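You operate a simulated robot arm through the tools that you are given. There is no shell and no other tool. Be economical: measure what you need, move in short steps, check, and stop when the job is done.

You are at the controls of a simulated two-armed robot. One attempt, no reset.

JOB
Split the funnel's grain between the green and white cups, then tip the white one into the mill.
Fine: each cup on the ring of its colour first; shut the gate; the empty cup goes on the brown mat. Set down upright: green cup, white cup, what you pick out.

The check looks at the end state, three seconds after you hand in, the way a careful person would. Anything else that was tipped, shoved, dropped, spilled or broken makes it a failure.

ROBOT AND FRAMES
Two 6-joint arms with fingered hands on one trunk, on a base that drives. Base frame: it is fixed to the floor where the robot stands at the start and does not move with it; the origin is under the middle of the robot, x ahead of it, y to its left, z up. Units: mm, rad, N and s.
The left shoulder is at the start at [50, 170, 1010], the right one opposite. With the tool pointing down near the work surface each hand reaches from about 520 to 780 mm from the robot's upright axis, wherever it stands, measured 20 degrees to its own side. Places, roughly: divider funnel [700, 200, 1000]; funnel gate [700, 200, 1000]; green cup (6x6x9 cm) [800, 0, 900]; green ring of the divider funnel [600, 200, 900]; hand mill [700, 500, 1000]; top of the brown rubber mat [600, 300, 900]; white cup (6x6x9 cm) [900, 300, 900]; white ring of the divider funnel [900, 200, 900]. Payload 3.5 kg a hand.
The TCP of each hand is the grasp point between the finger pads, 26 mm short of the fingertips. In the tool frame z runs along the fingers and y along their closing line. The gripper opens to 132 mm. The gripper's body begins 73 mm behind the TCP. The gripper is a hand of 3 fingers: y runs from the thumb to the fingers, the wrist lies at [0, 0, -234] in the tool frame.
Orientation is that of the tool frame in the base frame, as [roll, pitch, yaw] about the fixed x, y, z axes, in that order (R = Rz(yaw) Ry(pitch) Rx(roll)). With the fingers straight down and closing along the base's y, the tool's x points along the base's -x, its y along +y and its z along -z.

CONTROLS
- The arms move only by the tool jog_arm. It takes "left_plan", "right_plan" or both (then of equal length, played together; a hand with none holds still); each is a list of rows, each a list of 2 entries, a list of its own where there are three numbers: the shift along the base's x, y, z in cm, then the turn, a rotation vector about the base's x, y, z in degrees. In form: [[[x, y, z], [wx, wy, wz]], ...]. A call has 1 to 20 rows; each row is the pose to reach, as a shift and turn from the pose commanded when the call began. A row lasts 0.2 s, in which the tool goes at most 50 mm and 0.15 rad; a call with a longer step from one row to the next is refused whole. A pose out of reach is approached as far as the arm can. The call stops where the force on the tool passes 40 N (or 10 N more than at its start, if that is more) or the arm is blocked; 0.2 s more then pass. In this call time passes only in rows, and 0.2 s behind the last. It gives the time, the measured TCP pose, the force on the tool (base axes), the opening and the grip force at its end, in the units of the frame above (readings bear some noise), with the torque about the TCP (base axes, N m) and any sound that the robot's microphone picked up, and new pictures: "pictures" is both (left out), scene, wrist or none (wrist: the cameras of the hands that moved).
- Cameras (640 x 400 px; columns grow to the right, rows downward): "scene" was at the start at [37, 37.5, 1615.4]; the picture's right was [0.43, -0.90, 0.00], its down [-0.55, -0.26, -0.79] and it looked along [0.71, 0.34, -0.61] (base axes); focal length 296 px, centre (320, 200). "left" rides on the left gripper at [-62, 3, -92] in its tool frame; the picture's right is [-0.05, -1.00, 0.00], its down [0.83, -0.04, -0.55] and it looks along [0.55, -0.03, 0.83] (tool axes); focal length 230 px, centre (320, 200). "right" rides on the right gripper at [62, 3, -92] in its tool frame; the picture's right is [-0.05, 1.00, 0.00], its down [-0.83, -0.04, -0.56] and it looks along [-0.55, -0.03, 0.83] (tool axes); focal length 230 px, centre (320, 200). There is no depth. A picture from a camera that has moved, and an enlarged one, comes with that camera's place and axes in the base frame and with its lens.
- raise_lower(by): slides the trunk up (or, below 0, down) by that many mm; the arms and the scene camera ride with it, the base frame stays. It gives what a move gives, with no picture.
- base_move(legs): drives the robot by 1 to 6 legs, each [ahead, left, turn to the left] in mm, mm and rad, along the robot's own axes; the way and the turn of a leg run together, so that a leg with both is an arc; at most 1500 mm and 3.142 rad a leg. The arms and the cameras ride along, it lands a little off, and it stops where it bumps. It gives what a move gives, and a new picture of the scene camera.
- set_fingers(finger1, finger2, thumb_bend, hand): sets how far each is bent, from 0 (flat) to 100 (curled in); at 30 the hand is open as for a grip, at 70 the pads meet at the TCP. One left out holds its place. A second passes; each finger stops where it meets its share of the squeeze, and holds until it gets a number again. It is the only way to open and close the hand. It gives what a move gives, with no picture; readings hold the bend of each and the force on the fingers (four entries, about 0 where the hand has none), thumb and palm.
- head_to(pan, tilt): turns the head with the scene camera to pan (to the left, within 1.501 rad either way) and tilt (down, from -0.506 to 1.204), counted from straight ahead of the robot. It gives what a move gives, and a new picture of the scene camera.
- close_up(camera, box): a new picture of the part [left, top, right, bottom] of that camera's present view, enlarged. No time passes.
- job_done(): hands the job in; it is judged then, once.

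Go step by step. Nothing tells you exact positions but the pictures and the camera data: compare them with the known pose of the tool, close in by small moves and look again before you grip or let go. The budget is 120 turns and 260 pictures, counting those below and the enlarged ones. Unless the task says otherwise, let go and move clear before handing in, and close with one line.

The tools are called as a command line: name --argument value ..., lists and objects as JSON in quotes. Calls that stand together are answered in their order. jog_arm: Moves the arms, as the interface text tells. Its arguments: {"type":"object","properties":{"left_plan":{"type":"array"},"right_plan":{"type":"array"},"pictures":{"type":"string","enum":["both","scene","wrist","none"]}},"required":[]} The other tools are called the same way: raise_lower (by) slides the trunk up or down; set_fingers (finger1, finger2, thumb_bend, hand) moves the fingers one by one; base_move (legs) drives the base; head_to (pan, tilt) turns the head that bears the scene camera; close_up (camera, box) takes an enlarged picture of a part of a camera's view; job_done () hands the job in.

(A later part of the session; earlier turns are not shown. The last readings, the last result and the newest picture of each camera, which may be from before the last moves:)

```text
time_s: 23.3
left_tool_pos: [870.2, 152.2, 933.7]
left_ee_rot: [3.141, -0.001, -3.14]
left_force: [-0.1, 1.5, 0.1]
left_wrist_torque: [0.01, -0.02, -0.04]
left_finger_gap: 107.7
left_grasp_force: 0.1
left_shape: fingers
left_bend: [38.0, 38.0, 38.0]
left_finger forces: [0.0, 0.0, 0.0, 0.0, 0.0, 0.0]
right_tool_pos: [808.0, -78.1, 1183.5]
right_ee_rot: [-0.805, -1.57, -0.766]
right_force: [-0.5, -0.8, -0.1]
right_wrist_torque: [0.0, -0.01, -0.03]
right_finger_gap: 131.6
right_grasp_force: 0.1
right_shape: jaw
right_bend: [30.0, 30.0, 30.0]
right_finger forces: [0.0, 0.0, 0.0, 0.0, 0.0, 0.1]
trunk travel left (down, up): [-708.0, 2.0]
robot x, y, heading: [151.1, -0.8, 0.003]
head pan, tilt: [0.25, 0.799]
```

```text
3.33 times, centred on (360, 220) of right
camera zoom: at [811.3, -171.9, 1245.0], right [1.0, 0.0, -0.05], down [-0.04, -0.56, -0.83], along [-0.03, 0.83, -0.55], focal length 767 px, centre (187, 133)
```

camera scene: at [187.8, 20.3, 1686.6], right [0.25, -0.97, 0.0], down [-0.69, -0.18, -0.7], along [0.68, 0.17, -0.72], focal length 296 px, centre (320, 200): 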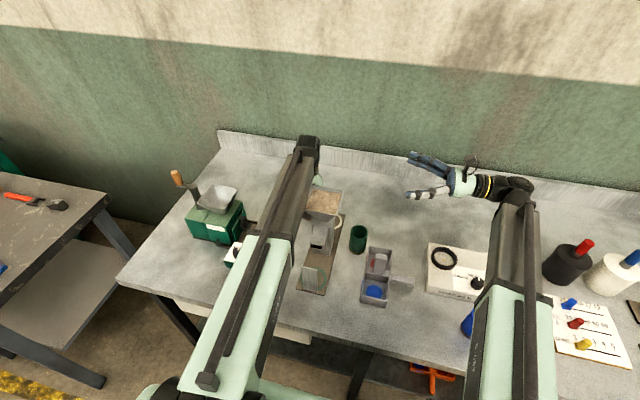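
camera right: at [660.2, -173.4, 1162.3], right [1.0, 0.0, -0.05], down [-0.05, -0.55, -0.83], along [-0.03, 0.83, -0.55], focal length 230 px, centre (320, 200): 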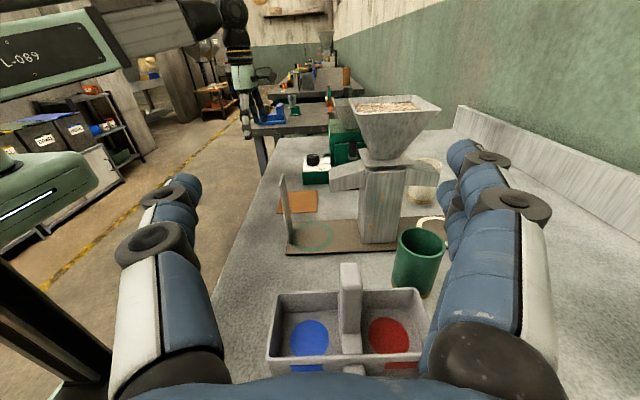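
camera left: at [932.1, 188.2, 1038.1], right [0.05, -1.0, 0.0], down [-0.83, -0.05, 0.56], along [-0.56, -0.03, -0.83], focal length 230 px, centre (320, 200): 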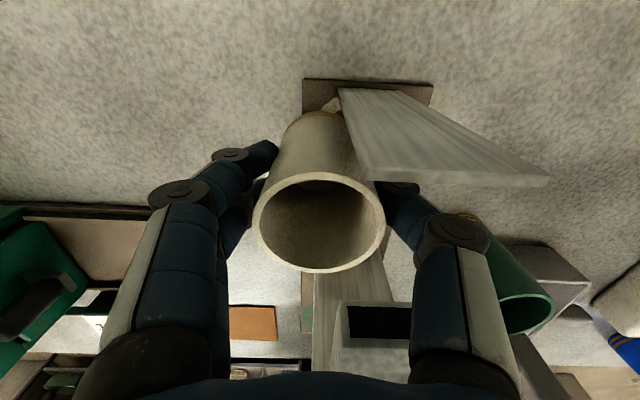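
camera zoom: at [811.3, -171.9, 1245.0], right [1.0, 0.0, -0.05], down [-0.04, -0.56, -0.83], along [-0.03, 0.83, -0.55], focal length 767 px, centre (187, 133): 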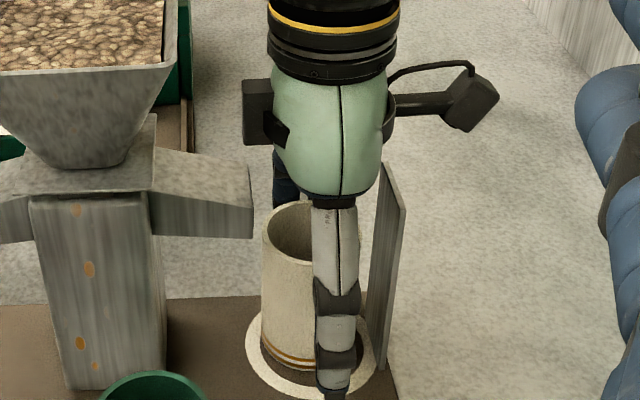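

The cup is free. Retreat up and to the left in smaller steps, then check the seating.

jog_arm --left_plan '[[[0, 0, 2], [0, 0, 0]], [[0, 0, 5], [0, 0, 0]], [[0, 0, 9], [0, 0, 0]], [[0, 1, 13], [0, 0, 0]], [[0, 4, 16], [0, 0, 0]], [[0, 8, 17], [0, 0, 0]], [[0, 11, 17], [0, 0, 0]]]' --pictures "wrist"

close_up --camera "right" --box '[280, 160, 440, 280]'

```text
time_s: 24.9
left_tool_pos: [869.7, 263.8, 1103.2]
left_ee_rot: [3.14, -0.001, 3.141]
left_force: [0.4, -0.2, 0.3]
left_wrist_torque: [-0.03, 0.0, -0.01]
left_finger_gap: 107.8
left_grasp_force: 0.0
left_shape: fingers
left_bend: [38.0, 38.0, 38.0]
left_finger forces: [0.0, 0.0, 0.0, 0.1, 0.0, 0.0]
right_tool_pos: [806.9, -78.3, 1183.1]
right_ee_rot: [2.545, -1.569, 2.165]
right_force: [0.9, -1.3, -0.4]
right_wrist_torque: [-0.01, -0.01, -0.02]
right_finger_gap: 132.0
right_grasp_force: 0.0
right_shape: jaw
right_bend: [30.0, 30.0, 30.0]
right_finger forces: [0.0, 0.0, 0.0, 0.0, 0.0, 0.1]
trunk travel left (down, up): [-708.0, 2.0]
robot x, y, heading: [148.0, 0.4, 0.003]
head pan, tilt: [0.25, 0.799]
camera left: at [931.5, 268.1, 1196.5], right [0.05, -1.0, 0.0], down [-0.83, -0.04, 0.56], along [-0.56, -0.03, -0.83], focal length 230 px, centre (320, 200)
```

left: 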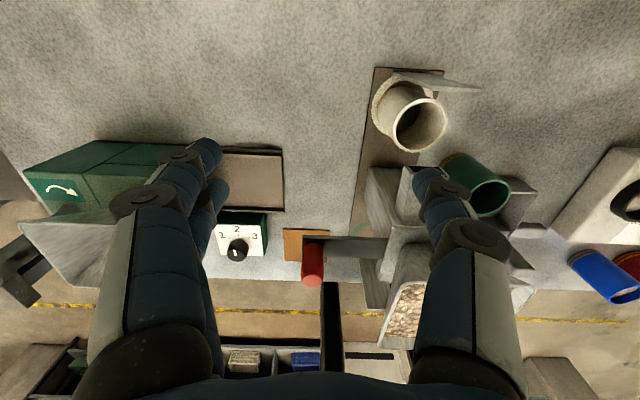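

```text
3.33 times, centred on (360, 220) of right
camera zoom: at [811.2, -171.8, 1245.1], right [1.0, 0.0, -0.05], down [-0.04, -0.56, -0.83], along [-0.03, 0.83, -0.55], focal length 767 px, centre (187, 133)
```

zoom: 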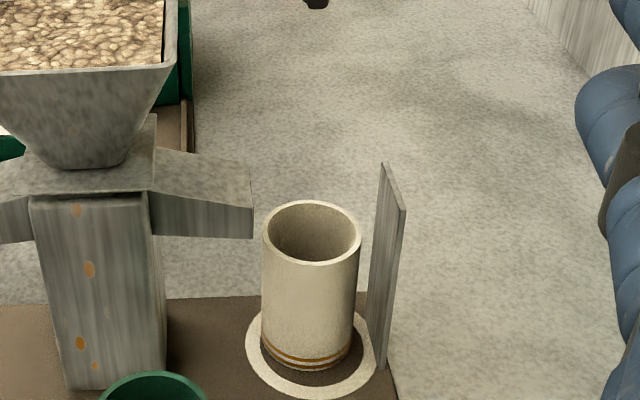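

The cup stands upright but drifted about 8 mm to the left (+y) of the ring centre on release. The chute stream needs it centred, so I'll regrip, lift slightly and shift it.

jog_arm --left_plan '[[[0, -3, 0], [0, 0, 0]], [[0, -7, -1], [0, 0, 0]], [[-0.1, -10.4, -4], [0, 0, 0]], [[-0.1, -10.4, -8], [0, 0, 0]], [[-0.1, -10.4, -12], [0, 0, 0]], [[-0.1, -10.4, -15], [0, 0, 0]], [[-0.1, -10.4, -16.6], [0, 0, 0]]]' --pictures "none"

set_fingers --hand "left" --finger1 70 --finger2 70 --thumb_bend 70

close_up --camera "right" --box '[280, 160, 440, 280]'

```text
time_s: 26.5
left_tool_pos: [870.3, 158.8, 936.6]
left_ee_rot: [3.14, 0.001, 3.141]
left_force: [0.1, 0.3, -0.4]
left_wrist_torque: [0.02, -0.05, -0.01]
left_finger_gap: 107.9
left_grasp_force: 0.0
left_shape: fingers
left_bend: [38.0, 38.0, 38.0]
left_finger forces: [0.1, 0.0, 0.1, 0.0, 0.0, 0.0]
right_tool_pos: [808.6, -78.5, 1182.3]
right_ee_rot: [-0.759, -1.569, -0.813]
right_force: [0.2, -0.6, 0.3]
right_wrist_torque: [0.0, 0.02, -0.02]
right_finger_gap: 131.7
right_grasp_force: 0.0
right_shape: jaw
right_bend: [30.0, 30.0, 30.0]
right_finger forces: [0.1, 0.0, 0.0, 0.0, 0.1, 0.0]
trunk travel left (down, up): [-708.0, 2.0]
robot x, y, heading: [151.2, 1.4, 0.001]
head pan, tilt: [0.25, 0.799]
```

```text
time_s: 27.5
left_tool_pos: [868.2, 158.4, 937.1]
left_ee_rot: [3.138, 0.0, -3.141]
left_force: [-0.4, -0.3, 0.5]
left_wrist_torque: [0.02, 0.02, -0.02]
left_finger_gap: 49.4
left_grasp_force: 18.8
left_shape: fingers
left_bend: [57.0, 56.0, 60.0]
left_finger forces: [9.6, 10.4, 0.0, 0.1, 19.8, 0.1]
right_tool_pos: [807.6, -78.6, 1182.6]
right_ee_rot: [-0.782, -1.57, -0.789]
right_force: [-0.2, -0.2, -0.5]
right_wrist_torque: [0.06, -0.02, -0.02]
right_finger_gap: 131.9
right_grasp_force: 0.0
right_shape: jaw
right_bend: [30.0, 30.0, 30.0]
right_finger forces: [0.1, 0.1, 0.0, 0.0, 0.0, 0.0]
trunk travel left (down, up): [-708.0, 2.0]
robot x, y, heading: [149.4, 1.1, 0.003]
head pan, tilt: [0.25, 0.799]
```

```text
3.33 times, centred on (360, 220) of right
camera zoom: at [811.3, -171.9, 1245.1], right [1.0, 0.0, -0.05], down [-0.04, -0.56, -0.83], along [-0.03, 0.83, -0.55], focal length 767 px, centre (187, 133)
```

zoom: 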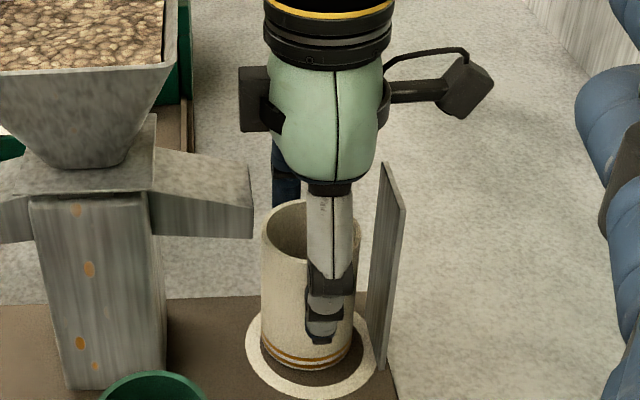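

Held again. Lift 4 mm, shift 9.5 mm towards -y, lower back to light contact.

jog_arm --left_plan '[[[0, 0, 0.4], [0, 0, 0]], [[0.15, -0.5, 0.4], [0, 0, 0]], [[0.15, -0.95, 0.4], [0, 0, 0]], [[0.15, -0.95, 0.1], [0, 0, 0]], [[0.15, -0.95, 0], [0, 0, 0]]]' --pictures "none"

close_up --camera "right" --box '[280, 160, 440, 280]'

set_fingers --hand "left" --finger1 52 --finger2 52 --thumb_bend 55

close_up --camera "right" --box '[280, 160, 440, 280]'

```text
time_s: 28.7
left_tool_pos: [871.5, 149.5, 937.4]
left_ee_rot: [3.14, 0.0, -3.141]
left_force: [0.1, 0.1, -0.2]
left_wrist_torque: [0.02, -0.02, -0.01]
left_finger_gap: 49.2
left_grasp_force: 19.9
left_shape: fingers
left_bend: [57.0, 56.0, 60.0]
left_finger forces: [9.6, 10.4, 0.1, 0.0, 19.7, 0.0]
right_tool_pos: [808.2, -78.5, 1183.5]
right_ee_rot: [-0.831, -1.569, -0.741]
right_force: [-0.2, 0.0, -0.6]
right_wrist_torque: [0.01, -0.02, 0.01]
right_finger_gap: 131.7
right_grasp_force: 0.1
right_shape: jaw
right_bend: [30.0, 30.0, 30.0]
right_finger forces: [0.1, 0.1, 0.0, 0.0, 0.1, 0.1]
trunk travel left (down, up): [-708.0, 2.0]
robot x, y, heading: [149.4, 2.9, 0.001]
head pan, tilt: [0.25, 0.799]
```

```text
3.33 times, centred on (360, 220) of right
camera zoom: at [811.3, -171.9, 1245.1], right [1.0, 0.0, -0.05], down [-0.04, -0.56, -0.83], along [-0.03, 0.83, -0.55], focal length 767 px, centre (187, 133)
```

zoom: 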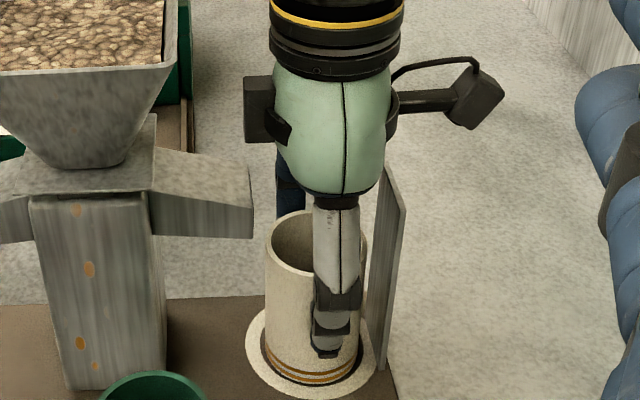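

```text
time_s: 29.7
left_tool_pos: [870.3, 149.2, 937.6]
left_ee_rot: [3.14, -0.001, 3.141]
left_force: [-1.1, -0.7, -0.7]
left_wrist_torque: [-0.02, 0.01, -0.03]
left_finger_gap: 55.8
left_grasp_force: 0.1
left_shape: fingers
left_bend: [52.0, 52.0, 55.0]
left_finger forces: [0.1, 0.1, 0.0, 0.1, 0.2, 0.0]
right_tool_pos: [807.5, -78.3, 1182.5]
right_ee_rot: [2.315, -1.571, 2.397]
right_force: [-0.5, -0.4, 0.1]
right_wrist_torque: [-0.02, 0.01, -0.03]
right_finger_gap: 132.2
right_grasp_force: 0.0
right_shape: jaw
right_bend: [30.0, 30.0, 30.0]
right_finger forces: [0.1, 0.0, 0.0, 0.1, 0.1, 0.0]
trunk travel left (down, up): [-708.0, 2.0]
robot x, y, heading: [149.0, -3.7, 0.002]
head pan, tilt: [0.25, 0.799]
```

```text
3.33 times, centred on (360, 220) of right
camera zoom: at [811.3, -171.9, 1245.1], right [1.0, 0.0, -0.05], down [-0.04, -0.56, -0.83], along [-0.03, 0.83, -0.55], focal length 767 px, centre (187, 133)
```

zoom: 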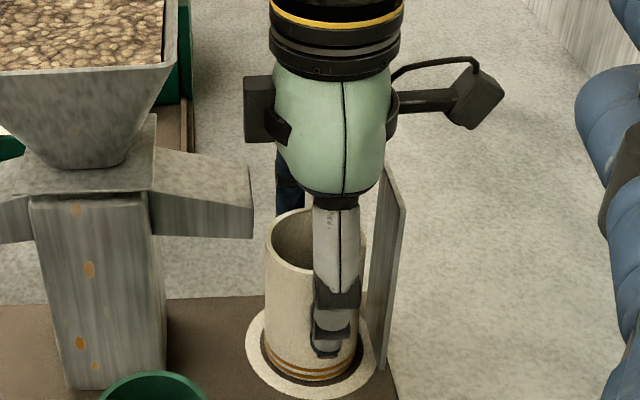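

Centred now. Open further and retreat, leaving the left hand ready near the gate knob.

set_fingers --hand "left" --finger1 38 --finger2 38 --thumb_bend 38

jog_arm --left_plan '[[[0, 0, 2], [0, 0, 0]], [[0, 0, 5], [0, 0, 0]], [[0, 0, 9], [0, 0, 0]], [[0, 1, 13], [0, 0, 0]], [[0, 4, 16], [0, 0, 0]], [[0, 8, 17], [0, 0, 0]], [[0, 12, 17], [0, 0, 0]], [[-2, 16, 18], [0, 0, 0]]]' --pictures "both"

close_up --camera "right" --box '[220, 120, 440, 280]'

```text
time_s: 30.7
left_tool_pos: [870.6, 149.4, 937.6]
left_ee_rot: [3.141, 0.002, -3.141]
left_force: [-0.6, 0.9, -0.2]
left_wrist_torque: [0.0, -0.02, -0.01]
left_finger_gap: 107.5
left_grasp_force: 0.1
left_shape: fingers
left_bend: [38.0, 38.0, 38.0]
left_finger forces: [0.0, 0.0, 0.0, 0.0, 0.0, 0.1]
right_tool_pos: [808.9, -78.6, 1183.0]
right_ee_rot: [-0.831, -1.571, -0.743]
right_force: [-0.8, -0.4, -0.1]
right_wrist_torque: [0.02, 0.02, 0.01]
right_finger_gap: 131.8
right_grasp_force: 0.0
right_shape: jaw
right_bend: [30.0, 30.0, 30.0]
right_finger forces: [0.0, 0.0, 0.1, 0.0, 0.0, 0.0]
trunk travel left (down, up): [-708.0, 2.0]
robot x, y, heading: [149.9, 1.5, 0.006]
head pan, tilt: [0.25, 0.799]
```

```text
time_s: 32.5
left_tool_pos: [850.2, 309.7, 1117.4]
left_ee_rot: [3.139, 0.0, 3.141]
left_force: [-0.2, 0.2, 0.8]
left_wrist_torque: [0.02, -0.01, 0.0]
left_finger_gap: 107.8
left_grasp_force: 0.0
left_shape: fingers
left_bend: [38.0, 38.0, 38.0]
left_finger forces: [0.0, 0.0, 0.1, 0.1, 0.0, 0.1]
right_tool_pos: [805.9, -78.8, 1182.6]
right_ee_rot: [2.257, -1.57, 2.452]
right_force: [0.1, 0.7, -0.1]
right_wrist_torque: [0.0, -0.02, -0.05]
right_finger_gap: 132.2
right_grasp_force: 0.1
right_shape: jaw
right_bend: [30.0, 30.0, 30.0]
right_finger forces: [0.0, 0.1, 0.1, 0.0, 0.0, 0.0]
trunk travel left (down, up): [-708.0, 2.0]
robot x, y, heading: [151.2, -2.5, 0.007]
head pan, tilt: [0.25, 0.799]
camera scene: at [186.9, 21.0, 1686.6], right [0.25, -0.97, 0.0], down [-0.69, -0.18, -0.7], along [0.68, 0.17, -0.72], focal length 296 px, centre (320, 200)
camera left: at [911.0, 313.7, 1209.6], right [0.05, -1.0, 0.0], down [-0.83, -0.04, 0.56], along [-0.55, -0.03, -0.83], focal length 230 px, centre (320, 200)
```

scene: 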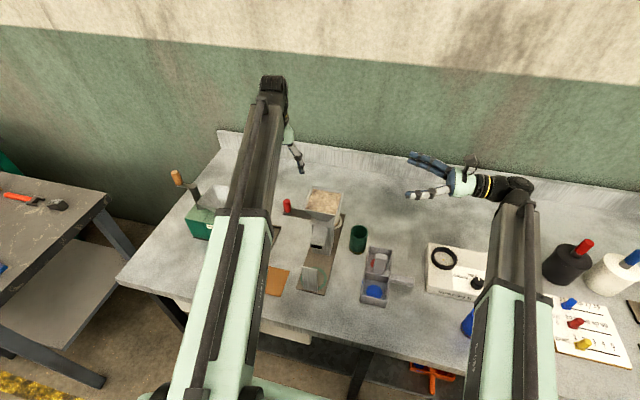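
left: 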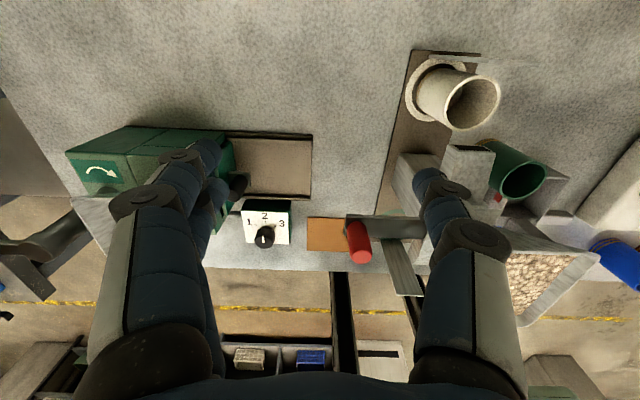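

```text
2.50 times, centred on (330, 200) of right
camera zoom: at [810.7, -171.7, 1245.4], right [1.0, 0.0, -0.05], down [-0.04, -0.56, -0.83], along [-0.03, 0.83, -0.56], focal length 575 px, centre (295, 200)
```

zoom: 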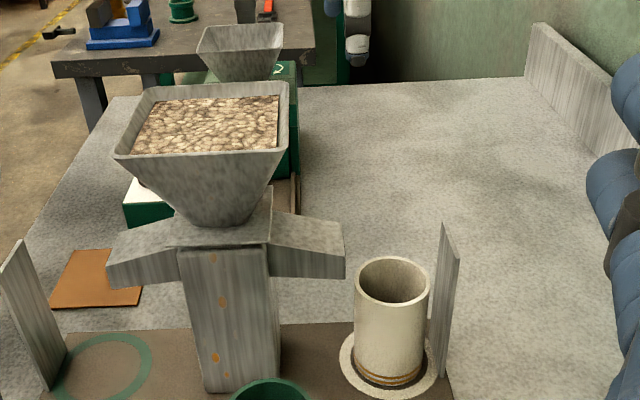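

White is centred. Next is the green cup at ≈(778,41). The hopper overhangs close on its left, so I'll pick it with the fingers closing along x and turn it afterwards. I'm turning the right hand down in two stages.

jog_arm --right_plan '[[[0, 0, -1], [0, 6.06, -6.06]], [[0, 0, -2], [0, 12.12, -12.12]], [[0, 0, -3], [0, 18.18, -18.18]], [[0, 0, -4], [0, 24.24, -24.24]], [[-1, 0, -4], [0, 30.3, -30.3]], [[-1, 0, -4], [0, 36.36, -36.36]], [[-2, 0, -4], [0, 42.42, -42.42]], [[-2, 0, -4], [0, 48.48, -48.48]], [[-3, 0, -4], [0, 54.54, -54.54]], [[-3, 0, -4], [0, 60.6, -60.6]], [[-3, 0, -5], [0, 66.66, -66.66]], [[-3, 2, -6], [0, 72.72, -72.72]], [[-3, 3, -6], [0, 78.78, -78.78]], [[-3, 4, -6], [0, 84.84, -84.84]], [[-3, 5, -6], [0, 90.9, -90.9]], [[-3, 6, -6], [0, 96.96, -96.96]], [[-3, 7, -6], [0, 103.02, -103.02]], [[-3, 8, -6], [0, 109.08, -109.08]], [[-3, 9, -6], [0, 115.14, -115.14]], [[-3, 9, -6], [0, 121.2, -121.2]]]'

```text
time_s: 36.7
left_tool_pos: [851.0, 308.7, 1117.3]
left_ee_rot: [3.138, -0.003, -3.142]
left_force: [0.0, 0.4, 0.9]
left_wrist_torque: [0.0, 0.01, -0.02]
left_finger_gap: 107.8
left_grasp_force: 0.1
left_shape: fingers
left_bend: [38.0, 38.0, 38.0]
left_finger forces: [0.0, 0.0, 0.0, 0.0, 0.1, 0.0]
right_tool_pos: [798.4, -113.1, 1117.5]
right_ee_rot: [-3.021, 0.011, -1.347]
right_force: [0.1, 0.7, 0.2]
right_wrist_torque: [-0.01, -0.01, -0.02]
right_finger_gap: 132.0
right_grasp_force: 0.1
right_shape: jaw
right_bend: [30.0, 30.0, 30.0]
right_finger forces: [0.1, 0.1, 0.0, 0.0, 0.1, 0.0]
right hand out of reach, approached as far as the arm can: row 9, 10, 11, 12, 18, 19, 20
trunk travel left (down, up): [-708.0, 2.0]
robot x, y, heading: [151.8, -3.8, 0.003]
head pan, tilt: [0.25, 0.799]
camera scene: at [187.9, 19.7, 1686.6], right [0.25, -0.97, 0.0], down [-0.69, -0.18, -0.7], along [0.68, 0.17, -0.72], focal length 296 px, centre (320, 200)
camera right: at [799.1, -177.7, 1208.7], right [-0.98, -0.17, -0.12], down [-0.2, 0.8, 0.57], along [0.0, 0.58, -0.82], focal length 230 px, centre (320, 200)
```

scene: 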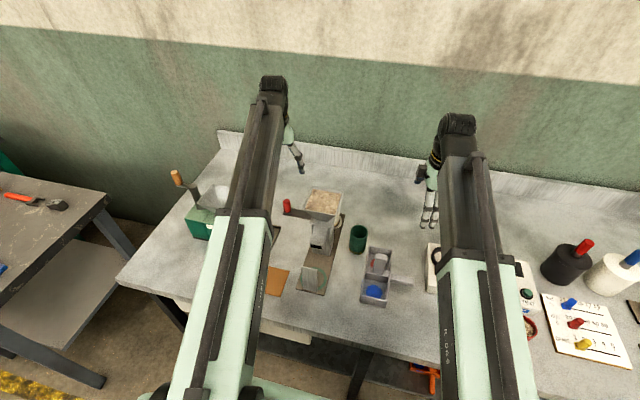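
right: 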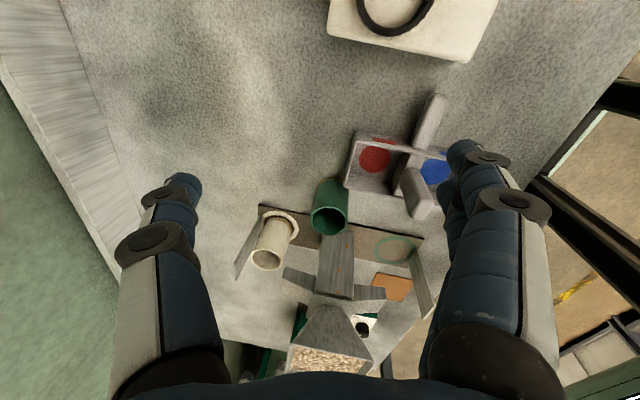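

The pose ended a bit short of the target (at the reach limit), with a 7° lean. I'll straighten it while lowering and moving toward the cup.

jog_arm --right_plan '[[[0, 3, -1.5], [0, 0, 0]], [[-0.5, 6, -3], [-0.4, 1.7, 0]], [[-1, 9, -4], [-0.8, 3.4, 0]], [[-1.5, 12, -5], [-1.2, 5.1, 0]], [[-2, 14, -6], [-1.55, 6.7, 0]]]'

```text
time_s: 37.9
left_tool_pos: [850.5, 309.1, 1116.1]
left_ee_rot: [3.141, -0.002, -3.141]
left_force: [0.0, -0.6, 0.1]
left_wrist_torque: [0.05, 0.03, -0.04]
left_finger_gap: 107.7
left_grasp_force: 0.1
left_shape: fingers
left_bend: [38.0, 38.0, 38.0]
left_finger forces: [0.0, 0.0, 0.1, 0.0, 0.1, 0.0]
right_tool_pos: [798.5, -61.5, 1054.2]
right_ee_rot: [-3.137, 0.033, -1.269]
right_force: [0.0, 0.3, -0.1]
right_wrist_torque: [-0.02, -0.02, 0.01]
right_finger_gap: 131.8
right_grasp_force: 0.1
right_shape: jaw
right_bend: [30.0, 30.0, 30.0]
right_finger forces: [0.1, 0.1, 0.0, 0.0, 0.0, 0.0]
right hand out of reach, approached as far as the arm can: row 1, 2, 3, 4, 5
trunk travel left (down, up): [-708.0, 2.0]
robot x, y, heading: [152.1, -1.0, -0.005]
head pan, tilt: [0.25, 0.799]
camera scene: at [187.8, 20.5, 1686.6], right [0.25, -0.97, 0.0], down [-0.69, -0.18, -0.7], along [0.68, 0.17, -0.72], focal length 296 px, centre (320, 200)
camera right: at [814.9, -125.3, 1144.6], right [-0.97, -0.25, 0.0], down [-0.2, 0.79, 0.58], along [-0.14, 0.56, -0.81], focal length 230 px, centre (320, 200)
```

scene: 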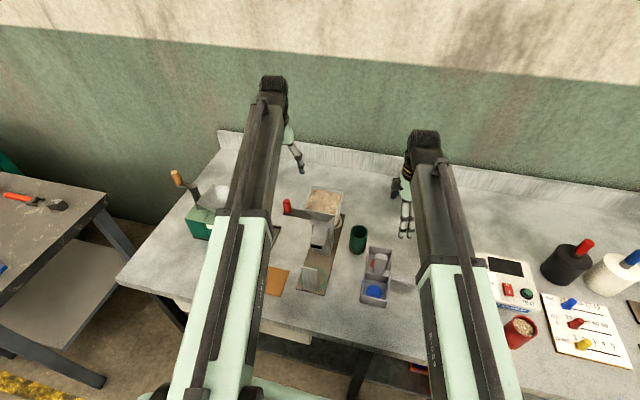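
right: 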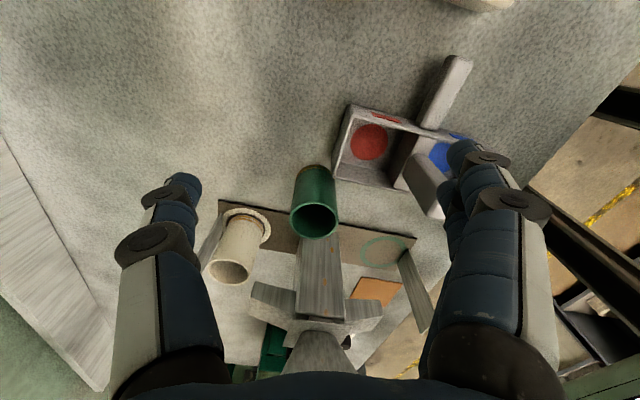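

It's a wrist-roll limit. The reachable yaw range runs the other way round, so I'll spin the hand about the vertical here, where it's clear. First half now.

jog_arm --right_plan '[[[0, 0, 0], [0, 0, 8.5]], [[0, 0, 0], [0, 0, 17]], [[0, 0, 0], [0, 0, 25.5]], [[0, 0, 0], [0, 0, 34]], [[0, 0, 0], [0, 0, 42.5]], [[0, 0, 0], [0, 0, 51]], [[0, 0, 0], [0, 0, 59.5]], [[0, 0, 0], [0, 0, 68]], [[0, 0, 0], [0, 0, 76.5]], [[0, 0, 0], [0, 0, 85]], [[0, 0, 0], [0, 0, 93.5]], [[0, 0, 0], [0, 0, 102]], [[0, 0, 0], [0, 0, 110.5]], [[0, 0, 0], [0, 0, 119]], [[0, 0, 0], [0, 0, 127.5]], [[0, 0, 0], [0, 0, 136]], [[0, 0, 0], [0, 0, 144.5]], [[0, 0, 0], [0, 0, 153]], [[0, 0, 0], [0, 0, 161.5]], [[0, 0, 0], [0, 0, 170]]]' --pictures "none"

```text
time_s: 42.1
left_tool_pos: [851.4, 309.6, 1117.5]
left_ee_rot: [3.139, -0.002, 3.14]
left_force: [0.0, -0.1, 1.1]
left_wrist_torque: [0.02, 0.01, 0.03]
left_finger_gap: 108.0
left_grasp_force: 0.1
left_shape: fingers
left_bend: [38.0, 38.0, 38.0]
left_finger forces: [0.1, 0.0, 0.1, 0.1, 0.0, 0.1]
right_tool_pos: [799.7, -62.2, 1053.8]
right_ee_rot: [-3.136, 0.034, 1.702]
right_force: [0.6, -0.5, -0.6]
right_wrist_torque: [-0.02, -0.05, -0.03]
right_finger_gap: 131.8
right_grasp_force: 0.1
right_shape: jaw
right_bend: [30.0, 30.0, 30.0]
right_finger forces: [0.1, 0.0, 0.0, 0.0, 0.0, 0.1]
trunk travel left (down, up): [-708.0, 2.0]
robot x, y, heading: [150.1, -0.6, 0.002]
head pan, tilt: [0.25, 0.799]
```

Works. Second half of the spin, to yaw ≈250°.

jog_arm --right_plan '[[[0, 0, 0], [0, 0, 8.5]], [[0, 0, 0], [0, 0, 17]], [[0, 0, 0], [0, 0, 25.5]], [[0, 0, 0], [0, 0, 34]], [[0, 0, 0], [0, 0, 42.5]], [[0, 0, 0], [0, 0, 51]], [[0, 0, 0], [0, 0, 59.5]], [[0, 0, 0], [0, 0, 68]], [[0, 0, 0], [0, 0, 76.5]], [[0, 0, 0], [0, 0, 85]], [[0, 0, 0], [0, 0, 93.5]], [[0, 0, 0], [0, 0, 102]], [[0, 0, 0], [0, 0, 110.5]], [[0, 0, 0], [0, 0, 119]], [[0, 0, 0], [0, 0, 127.5]], [[0, 0, 0], [0, 0, 136]], [[0, 0, 0], [0, 0, 144.5]], [[0, 0, 0], [0, 0, 152.5]]]' --pictures "none"

jog_arm --right_plan '[[[-0.5, 3, 1], [-1.7, 1, 0]], [[-1, 6, 2], [-1.7, 1, 0]], [[-2, 9, 2], [-1.7, 1, 0]]]' --pictures "wrist"

```text
time_s: 45.9
left_tool_pos: [849.9, 309.2, 1116.7]
left_ee_rot: [3.142, 0.0, 3.141]
left_force: [-0.3, -0.8, 0.0]
left_wrist_torque: [-0.06, 0.01, 0.02]
left_finger_gap: 107.7
left_grasp_force: 0.1
left_shape: fingers
left_bend: [38.0, 38.0, 38.0]
left_finger forces: [0.0, 0.1, 0.0, 0.0, 0.1, 0.0]
right_tool_pos: [799.3, -63.3, 1053.5]
right_ee_rot: [-3.135, 0.034, -1.921]
right_force: [-0.3, 1.0, -0.5]
right_wrist_torque: [0.03, 0.02, -0.02]
right_finger_gap: 131.9
right_grasp_force: 0.1
right_shape: jaw
right_bend: [30.0, 30.0, 30.0]
right_finger forces: [0.1, 0.1, 0.0, 0.1, 0.1, 0.0]
trunk travel left (down, up): [-708.0, 2.0]
robot x, y, heading: [151.9, 1.9, 0.005]
head pan, tilt: [0.25, 0.799]
```

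```text
time_s: 46.7
left_tool_pos: [849.1, 309.4, 1115.4]
left_ee_rot: [3.14, 0.0, -3.141]
left_force: [0.8, -0.6, -1.1]
left_wrist_torque: [0.02, -0.01, 0.01]
left_finger_gap: 107.8
left_grasp_force: 0.0
left_shape: fingers
left_bend: [38.0, 38.0, 38.0]
left_finger forces: [0.0, 0.0, 0.0, 0.0, 0.1, 0.0]
right_tool_pos: [779.0, 29.1, 1074.8]
right_ee_rot: [-3.141, -0.001, -1.922]
right_force: [-0.5, -0.6, -0.1]
right_wrist_torque: [-0.01, -0.04, 0.0]
right_finger_gap: 131.9
right_grasp_force: 0.2
right_shape: jaw
right_bend: [30.0, 30.0, 30.0]
right_finger forces: [0.1, 0.0, 0.0, 0.1, 0.0, 0.1]
trunk travel left (down, up): [-708.0, 2.0]
robot x, y, heading: [148.2, 0.4, 0.001]
head pan, tilt: [0.25, 0.799]
camera right: at [755.9, -29.6, 1167.1], right [-0.92, 0.39, 0.0], down [0.33, 0.77, 0.55], along [0.22, 0.51, -0.83], focal length 230 px, centre (320, 200)
```

right: 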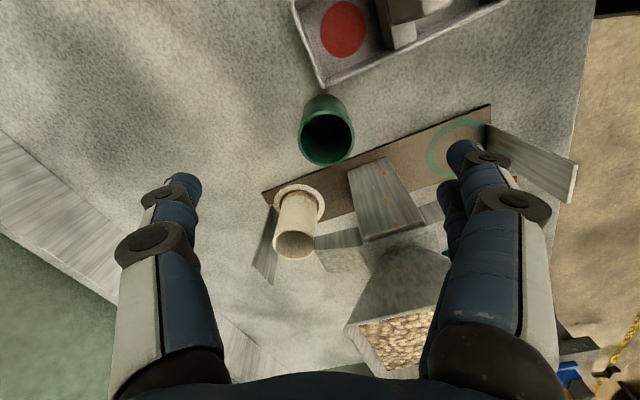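

Green cup at ≈(778,39). Descending over it.

jog_arm --right_plan '[[[0, 1, -3], [0, 0, 0]], [[0, 1, -6], [0, 0, 0]], [[0, 1, -9], [0, 0, 0]]]' --pictures "wrist"

```text
time_s: 47.5
left_tool_pos: [851.0, 310.2, 1116.0]
left_ee_rot: [3.14, 0.0, 3.141]
left_force: [0.1, -0.1, -0.3]
left_wrist_torque: [0.01, -0.02, -0.01]
left_finger_gap: 107.6
left_grasp_force: 0.1
left_shape: fingers
left_bend: [38.0, 38.0, 38.0]
left_finger forces: [0.0, 0.0, 0.0, 0.0, 0.1, 0.0]
right_tool_pos: [779.5, 37.3, 983.1]
right_ee_rot: [-3.14, -0.002, -1.923]
right_force: [0.5, -0.8, 0.8]
right_wrist_torque: [-0.02, 0.03, 0.02]
right_finger_gap: 131.8
right_grasp_force: 0.1
right_shape: jaw
right_bend: [30.0, 30.0, 30.0]
right_finger forces: [0.0, 0.1, 0.1, 0.0, 0.0, 0.0]
trunk travel left (down, up): [-708.0, 2.0]
robot x, y, heading: [150.0, 0.1, 0.001]
head pan, tilt: [0.25, 0.799]
camera right: at [755.9, -19.8, 1076.7], right [-0.92, 0.39, 0.0], down [0.33, 0.77, 0.55], along [0.22, 0.51, -0.83], focal length 230 px, centre (320, 200)
```

right: 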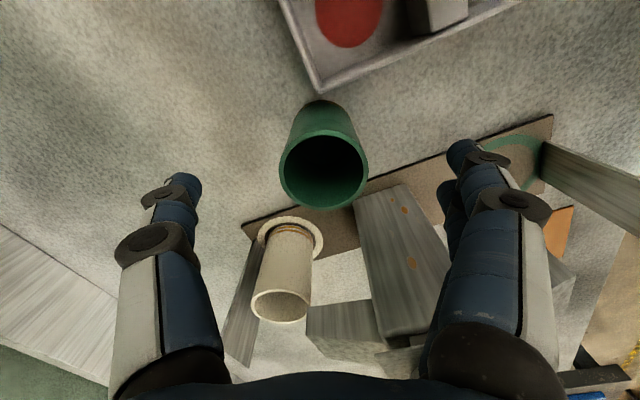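

Centred. Lower to grip height and close.

jog_arm --right_plan '[[[0, 0, -3], [0, 0, 0]], [[0, 0, -5.4], [0, 0, 0]]]' --pictures "none"

set_fingers --hand "right" --finger1 70 --finger2 70 --thumb_bend 70

jog_arm --right_plan '[[[0, 0, 2], [0, 0, 0]], [[-1, -3, 4], [0, 0, 0]], [[-3, -5, 6], [0, 0, 0]]]'

```text
time_s: 48.1
left_tool_pos: [850.7, 308.9, 1116.5]
left_ee_rot: [3.14, 0.0, 3.14]
left_force: [-0.1, -0.6, 0.3]
left_wrist_torque: [-0.01, 0.01, 0.01]
left_finger_gap: 107.7
left_grasp_force: 0.0
left_shape: fingers
left_bend: [38.0, 38.0, 38.0]
left_finger forces: [0.1, 0.0, 0.0, 0.0, 0.0, 0.1]
right_tool_pos: [779.4, 38.7, 929.6]
right_ee_rot: [3.141, -0.002, -1.923]
right_force: [-0.9, 0.0, 0.2]
right_wrist_torque: [0.04, 0.0, 0.02]
right_finger_gap: 132.0
right_grasp_force: 0.1
right_shape: jaw
right_bend: [30.0, 30.0, 30.0]
right_finger forces: [0.0, 0.1, 0.0, 0.1, 0.1, 0.0]
trunk travel left (down, up): [-708.0, 2.0]
robot x, y, heading: [150.1, 0.9, 0.004]
head pan, tilt: [0.25, 0.799]
```

```text
time_s: 49.1
left_tool_pos: [849.6, 308.0, 1115.9]
left_ee_rot: [3.14, 0.001, 3.141]
left_force: [-0.5, 0.4, -1.4]
left_wrist_torque: [-0.02, 0.02, -0.02]
left_finger_gap: 107.8
left_grasp_force: 0.1
left_shape: fingers
left_bend: [38.0, 38.0, 38.0]
left_finger forces: [0.0, 0.0, 0.1, 0.0, 0.0, 0.0]
right_tool_pos: [779.6, 38.0, 930.9]
right_ee_rot: [-3.141, -0.003, -1.923]
right_force: [-0.3, 0.1, 0.5]
right_wrist_torque: [0.0, 0.01, -0.02]
right_finger_gap: 48.6
right_grasp_force: 20.7
right_shape: fingers
right_bend: [57.0, 55.0, 60.0]
right_finger forces: [10.0, 10.2, 0.1, 0.1, 20.1, 0.1]
trunk travel left (down, up): [-708.0, 2.0]
robot x, y, heading: [152.4, 1.9, 0.007]
head pan, tilt: [0.25, 0.799]
```

```text
time_s: 49.9
left_tool_pos: [849.6, 309.3, 1116.0]
left_ee_rot: [3.14, 0.0, 3.141]
left_force: [0.7, 0.1, -0.6]
left_wrist_torque: [0.04, -0.01, 0.03]
left_finger_gap: 107.9
left_grasp_force: 0.0
left_shape: fingers
left_bend: [38.0, 38.0, 38.0]
left_finger forces: [0.1, 0.1, 0.1, 0.0, 0.0, 0.1]
right_tool_pos: [749.8, -11.9, 989.1]
right_ee_rot: [3.14, 0.0, -1.924]
right_force: [1.1, -0.5, -0.4]
right_wrist_torque: [-0.02, -0.03, 0.0]
right_finger_gap: 48.5
right_grasp_force: 19.9
right_shape: fingers
right_bend: [57.0, 55.0, 61.0]
right_finger forces: [10.1, 10.3, 0.0, 0.0, 20.0, 0.0]
trunk travel left (down, up): [-708.0, 2.0]
robot x, y, heading: [150.5, 1.3, 0.004]
head pan, tilt: [0.25, 0.799]
camera scene: at [187.1, 20.4, 1686.6], right [0.25, -0.97, 0.0], down [-0.69, -0.18, -0.7], along [0.68, 0.17, -0.72], focal length 296 px, centre (320, 200)
camera right: at [725.4, -70.1, 1082.2], right [-0.92, 0.39, 0.0], down [0.33, 0.77, 0.55], along [0.22, 0.51, -0.83], focal length 230 px, centre (320, 200)
```

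scene: 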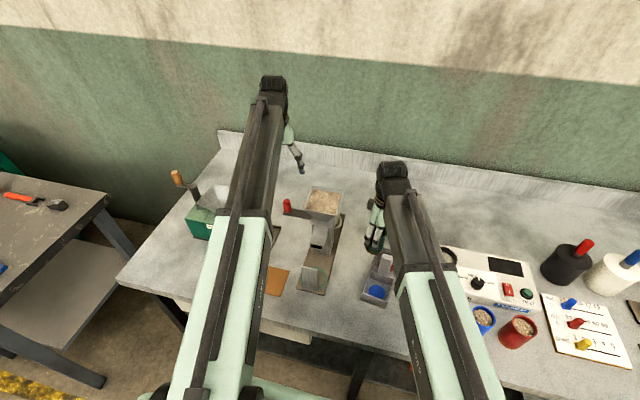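
right: 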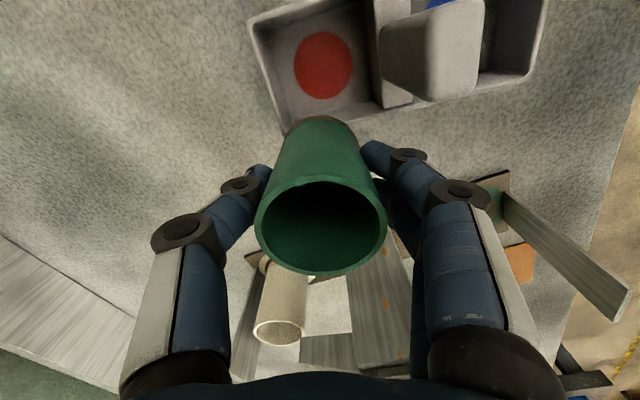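

Green cup is held. Raise it well above the tray, turn to close along y, and move to a point right of the ring (y≈60).

jog_arm --right_plan '[[[0, 0, 4], [0, 0, 0]], [[0, 0, 7], [0, 0, -7.8]], [[-2, 1, 7], [0, 0, -15.5]], [[-4, 2, 7], [0, 0, -23.3]], [[-6, 3, 7], [0, 0, -31]], [[-8, 4, 7], [0, 0, -38.8]], [[-10, 5, 7], [0, 0, -46.5]], [[-12.3, 6, 7], [0, 0, -54.3]], [[-12.3, 7, 7], [0, 0, -62]], [[-12.3, 7.2, 7], [0, 0, -69.8]]]'

```text
time_s: 52.1
left_tool_pos: [850.9, 309.8, 1116.8]
left_ee_rot: [3.139, 0.0, -3.141]
left_force: [-0.4, -0.4, -0.5]
left_wrist_torque: [0.01, 0.0, 0.01]
left_finger_gap: 107.7
left_grasp_force: 0.0
left_shape: fingers
left_bend: [38.0, 38.0, 38.0]
left_finger forces: [0.1, 0.0, 0.0, 0.1, 0.1, 0.0]
right_tool_pos: [626.8, 62.5, 1059.4]
right_ee_rot: [-3.141, -0.001, 3.138]
right_force: [-0.3, -0.8, -0.6]
right_wrist_torque: [0.0, 0.03, -0.01]
right_finger_gap: 48.7
right_grasp_force: 20.2
right_shape: fingers
right_bend: [57.0, 55.0, 61.0]
right_finger forces: [10.0, 10.4, 0.0, 0.1, 20.0, 0.0]
trunk travel left (down, up): [-708.0, 2.0]
robot x, y, heading: [150.3, 0.6, 0.002]
head pan, tilt: [0.25, 0.799]
camera scene: at [187.4, 20.4, 1686.6], right [0.25, -0.97, 0.0], down [-0.69, -0.18, -0.7], along [0.68, 0.17, -0.72], focal length 296 px, centre (320, 200)
camera right: at [565.5, 62.5, 1152.9], right [0.05, 1.0, 0.0], down [0.83, -0.05, 0.55], along [0.55, -0.03, -0.83], focal length 230 px, centre (320, 200)
```

scene: 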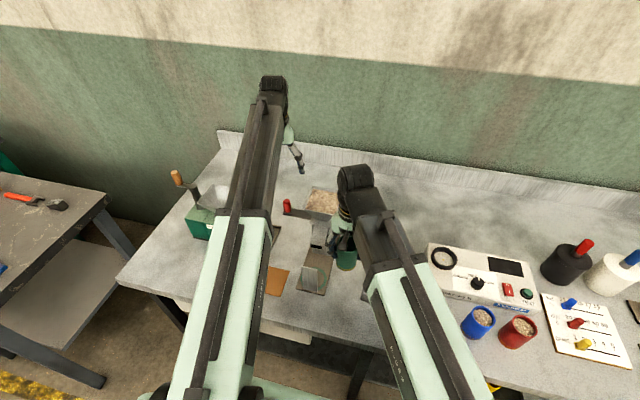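
right: 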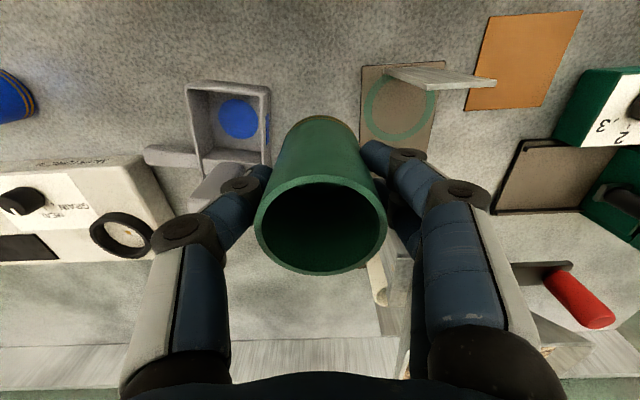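

Lower to just above board height, a bit further from the tray, then check.

jog_arm --right_plan '[[[0.1, 1, -4], [0, 0, 0]], [[0.1, 1, -8], [0, 0, 0]], [[0.1, 1, -11.4], [0, 0, 0]]]' --pictures "wrist"

close_up --camera "scene" --box '[260, 170, 400, 310]'

```text
time_s: 52.9
left_tool_pos: [851.1, 309.4, 1116.5]
left_ee_rot: [3.139, 0.001, 3.141]
left_force: [0.1, -0.6, 0.3]
left_wrist_torque: [0.0, 0.0, -0.02]
left_finger_gap: 107.8
left_grasp_force: 0.1
left_shape: fingers
left_bend: [38.0, 38.0, 38.0]
left_finger forces: [0.0, 0.1, 0.1, 0.0, 0.0, 0.0]
right_tool_pos: [627.8, 69.0, 946.3]
right_ee_rot: [3.141, -0.003, 3.14]
right_force: [-0.9, -0.6, 0.3]
right_wrist_torque: [-0.01, -0.03, 0.03]
right_finger_gap: 48.7
right_grasp_force: 20.0
right_shape: fingers
right_bend: [57.0, 55.0, 61.0]
right_finger forces: [10.0, 10.4, 0.0, 0.0, 19.9, 0.0]
trunk travel left (down, up): [-708.0, 2.0]
robot x, y, heading: [151.2, 1.9, 0.0]
head pan, tilt: [0.25, 0.799]
camera right: at [566.7, 71.7, 1038.3], right [0.05, 1.0, 0.0], down [0.83, -0.04, 0.55], along [0.55, -0.03, -0.83], focal length 230 px, centre (320, 200)
```

right: 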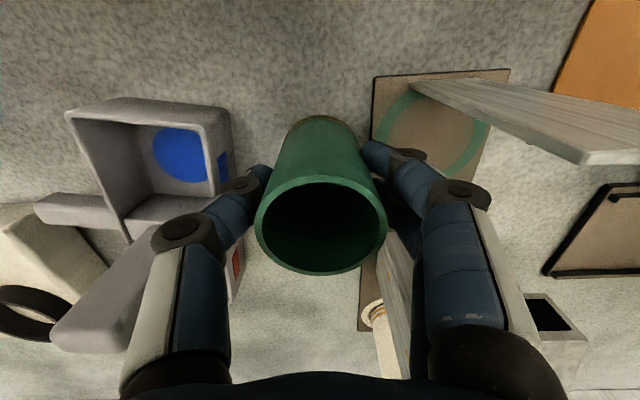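

```text
2.86 times, centred on (330, 240) of scene
camera zoom: at [187.8, 20.6, 1686.6], right [0.25, -0.97, 0.0], down [-0.69, -0.18, -0.7], along [0.68, 0.17, -0.72], focal length 846 px, centre (291, 86)
```

zoom: 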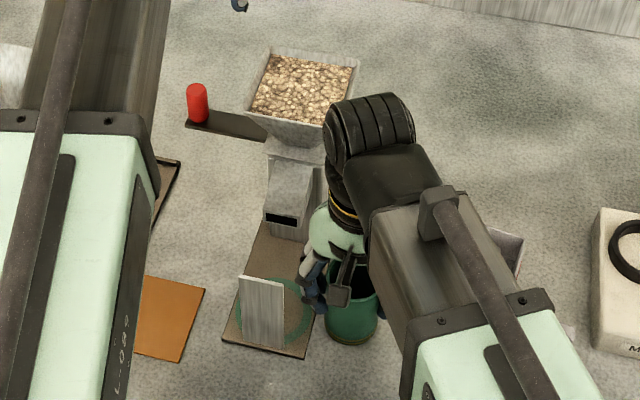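

Slide in partway, check plate clearance.

jog_arm --right_plan '[[[0, 2, 0], [0, 0, 0]], [[0, 3.5, 0], [0, 0, 0]], [[0, 4.5, 0], [0, 0, 0]]]' --pictures "wrist"

close_up --camera "left" --box '[300, 200, 500, 400]'

```text
time_s: 53.7
left_tool_pos: [850.8, 309.4, 1116.4]
left_ee_rot: [3.14, 0.001, -3.141]
left_force: [-0.9, 0.4, 0.6]
left_wrist_torque: [-0.01, -0.01, 0.01]
left_finger_gap: 107.9
left_grasp_force: 0.1
left_shape: fingers
left_bend: [38.0, 38.0, 38.0]
left_finger forces: [0.0, 0.1, 0.1, 0.0, 0.0, 0.1]
right_tool_pos: [627.8, 115.7, 945.8]
right_ee_rot: [-3.141, -0.001, -3.141]
right_force: [0.8, 0.2, -0.7]
right_wrist_torque: [-0.01, 0.03, -0.01]
right_finger_gap: 48.4
right_grasp_force: 20.4
right_shape: fingers
right_bend: [57.0, 55.0, 61.0]
right_finger forces: [10.1, 10.5, 0.1, 0.0, 19.9, 0.0]
trunk travel left (down, up): [-708.0, 2.0]
robot x, y, heading: [150.3, 2.2, 0.003]
head pan, tilt: [0.25, 0.799]
camera right: at [566.2, 117.3, 1038.9], right [0.05, 1.0, 0.0], down [0.83, -0.04, 0.55], along [0.55, -0.03, -0.83], focal length 230 px, centre (320, 200)
```

right: 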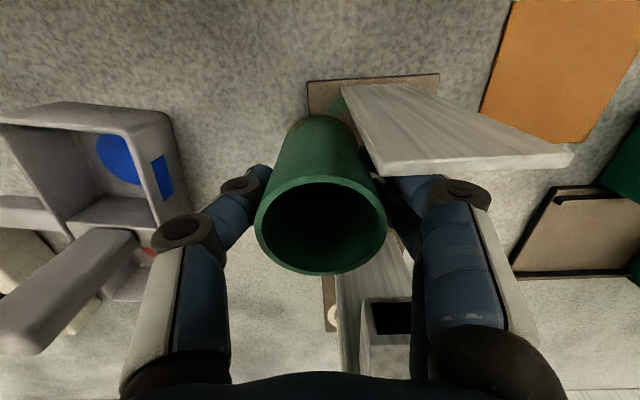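

```text
2.00 times, centred on (400, 300) of left
camera zoom: at [911.7, 313.6, 1209.0], right [0.05, -1.0, 0.0], down [-0.83, -0.04, 0.56], along [-0.56, -0.03, -0.83], focal length 460 px, centre (160, 0)
```

zoom: 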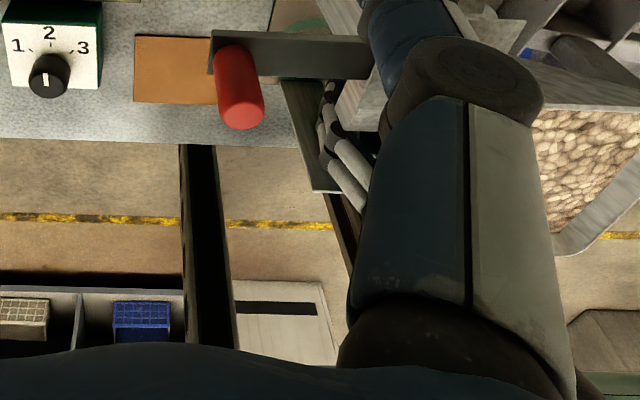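

Clear, same picture as on the white side. Slide to y≈149.5.

jog_arm --right_plan '[[[0, 1.2, 0], [0, 0, 0]], [[0, 2.4, 0], [0, 0, 0]], [[0, 3.5, 0], [0, 0, 0]], [[0, 3.5, -0.5], [0, 0, 0]], [[0, 3.5, -0.8], [0, 0, 0]], [[0, 3.5, -0.9], [0, 0, 0]]]' --pictures "wrist"

head_to --pan 0.45 --tilt 1.0

```text
time_s: 55.1
left_tool_pos: [851.0, 308.8, 1116.5]
left_ee_rot: [3.139, -0.001, 3.141]
left_force: [0.2, -0.2, -0.7]
left_wrist_torque: [-0.01, -0.02, 0.03]
left_finger_gap: 107.9
left_grasp_force: 0.0
left_shape: fingers
left_bend: [38.0, 38.0, 38.0]
left_finger forces: [0.0, 0.0, 0.0, 0.0, 0.0, 0.0]
right_tool_pos: [628.0, 150.4, 936.9]
right_ee_rot: [-3.141, -0.002, -3.142]
right_force: [0.1, 0.1, -1.1]
right_wrist_torque: [0.02, -0.03, 0.0]
right_finger_gap: 48.7
right_grasp_force: 19.9
right_shape: fingers
right_bend: [57.0, 55.0, 61.0]
right_finger forces: [10.1, 10.4, 0.1, 0.0, 19.9, 0.0]
trunk travel left (down, up): [-708.0, 2.0]
robot x, y, heading: [148.0, -2.6, 0.007]
head pan, tilt: [0.25, 0.799]
camera right: at [566.8, 152.1, 1029.9], right [0.05, 1.0, 0.0], down [0.83, -0.04, 0.55], along [0.55, -0.03, -0.83], focal length 230 px, centre (320, 200)
```

right: 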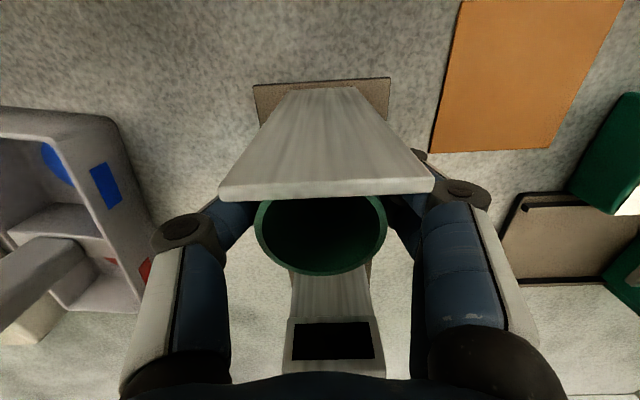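

```text
time_s: 55.9
left_tool_pos: [850.5, 309.3, 1116.6]
left_ee_rot: [3.138, -0.001, -3.141]
left_force: [0.0, -0.5, -0.4]
left_wrist_torque: [0.0, -0.04, 0.0]
left_finger_gap: 107.9
left_grasp_force: 0.1
left_shape: fingers
left_bend: [38.0, 38.0, 38.0]
left_finger forces: [0.1, 0.0, 0.0, 0.1, 0.1, 0.1]
right_tool_pos: [627.2, 150.7, 937.4]
right_ee_rot: [3.141, -0.002, 3.141]
right_force: [0.5, 0.6, -1.6]
right_wrist_torque: [-0.02, -0.01, 0.01]
right_finger_gap: 48.9
right_grasp_force: 19.9
right_shape: fingers
right_bend: [57.0, 55.0, 61.0]
right_finger forces: [10.0, 10.4, 0.0, 0.0, 20.0, 0.1]
trunk travel left (down, up): [-708.0, 2.0]
robot x, y, heading: [149.6, -1.6, 0.0]
head pan, tilt: [0.45, 1.0]
camera scene: at [172.2, 30.8, 1671.5], right [0.44, -0.9, 0.0], down [-0.76, -0.37, -0.54], along [0.49, 0.24, -0.84], focal length 296 px, centre (320, 200)
```

scene: 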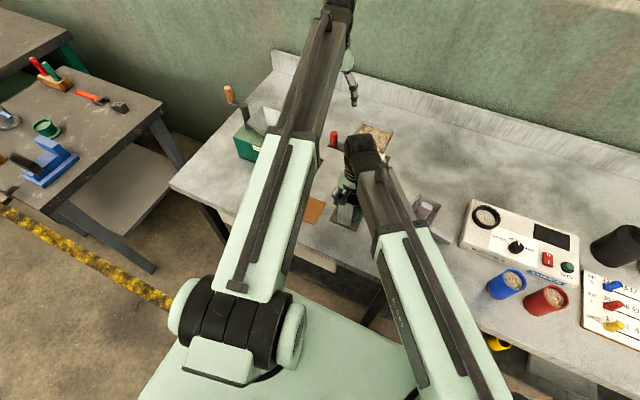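

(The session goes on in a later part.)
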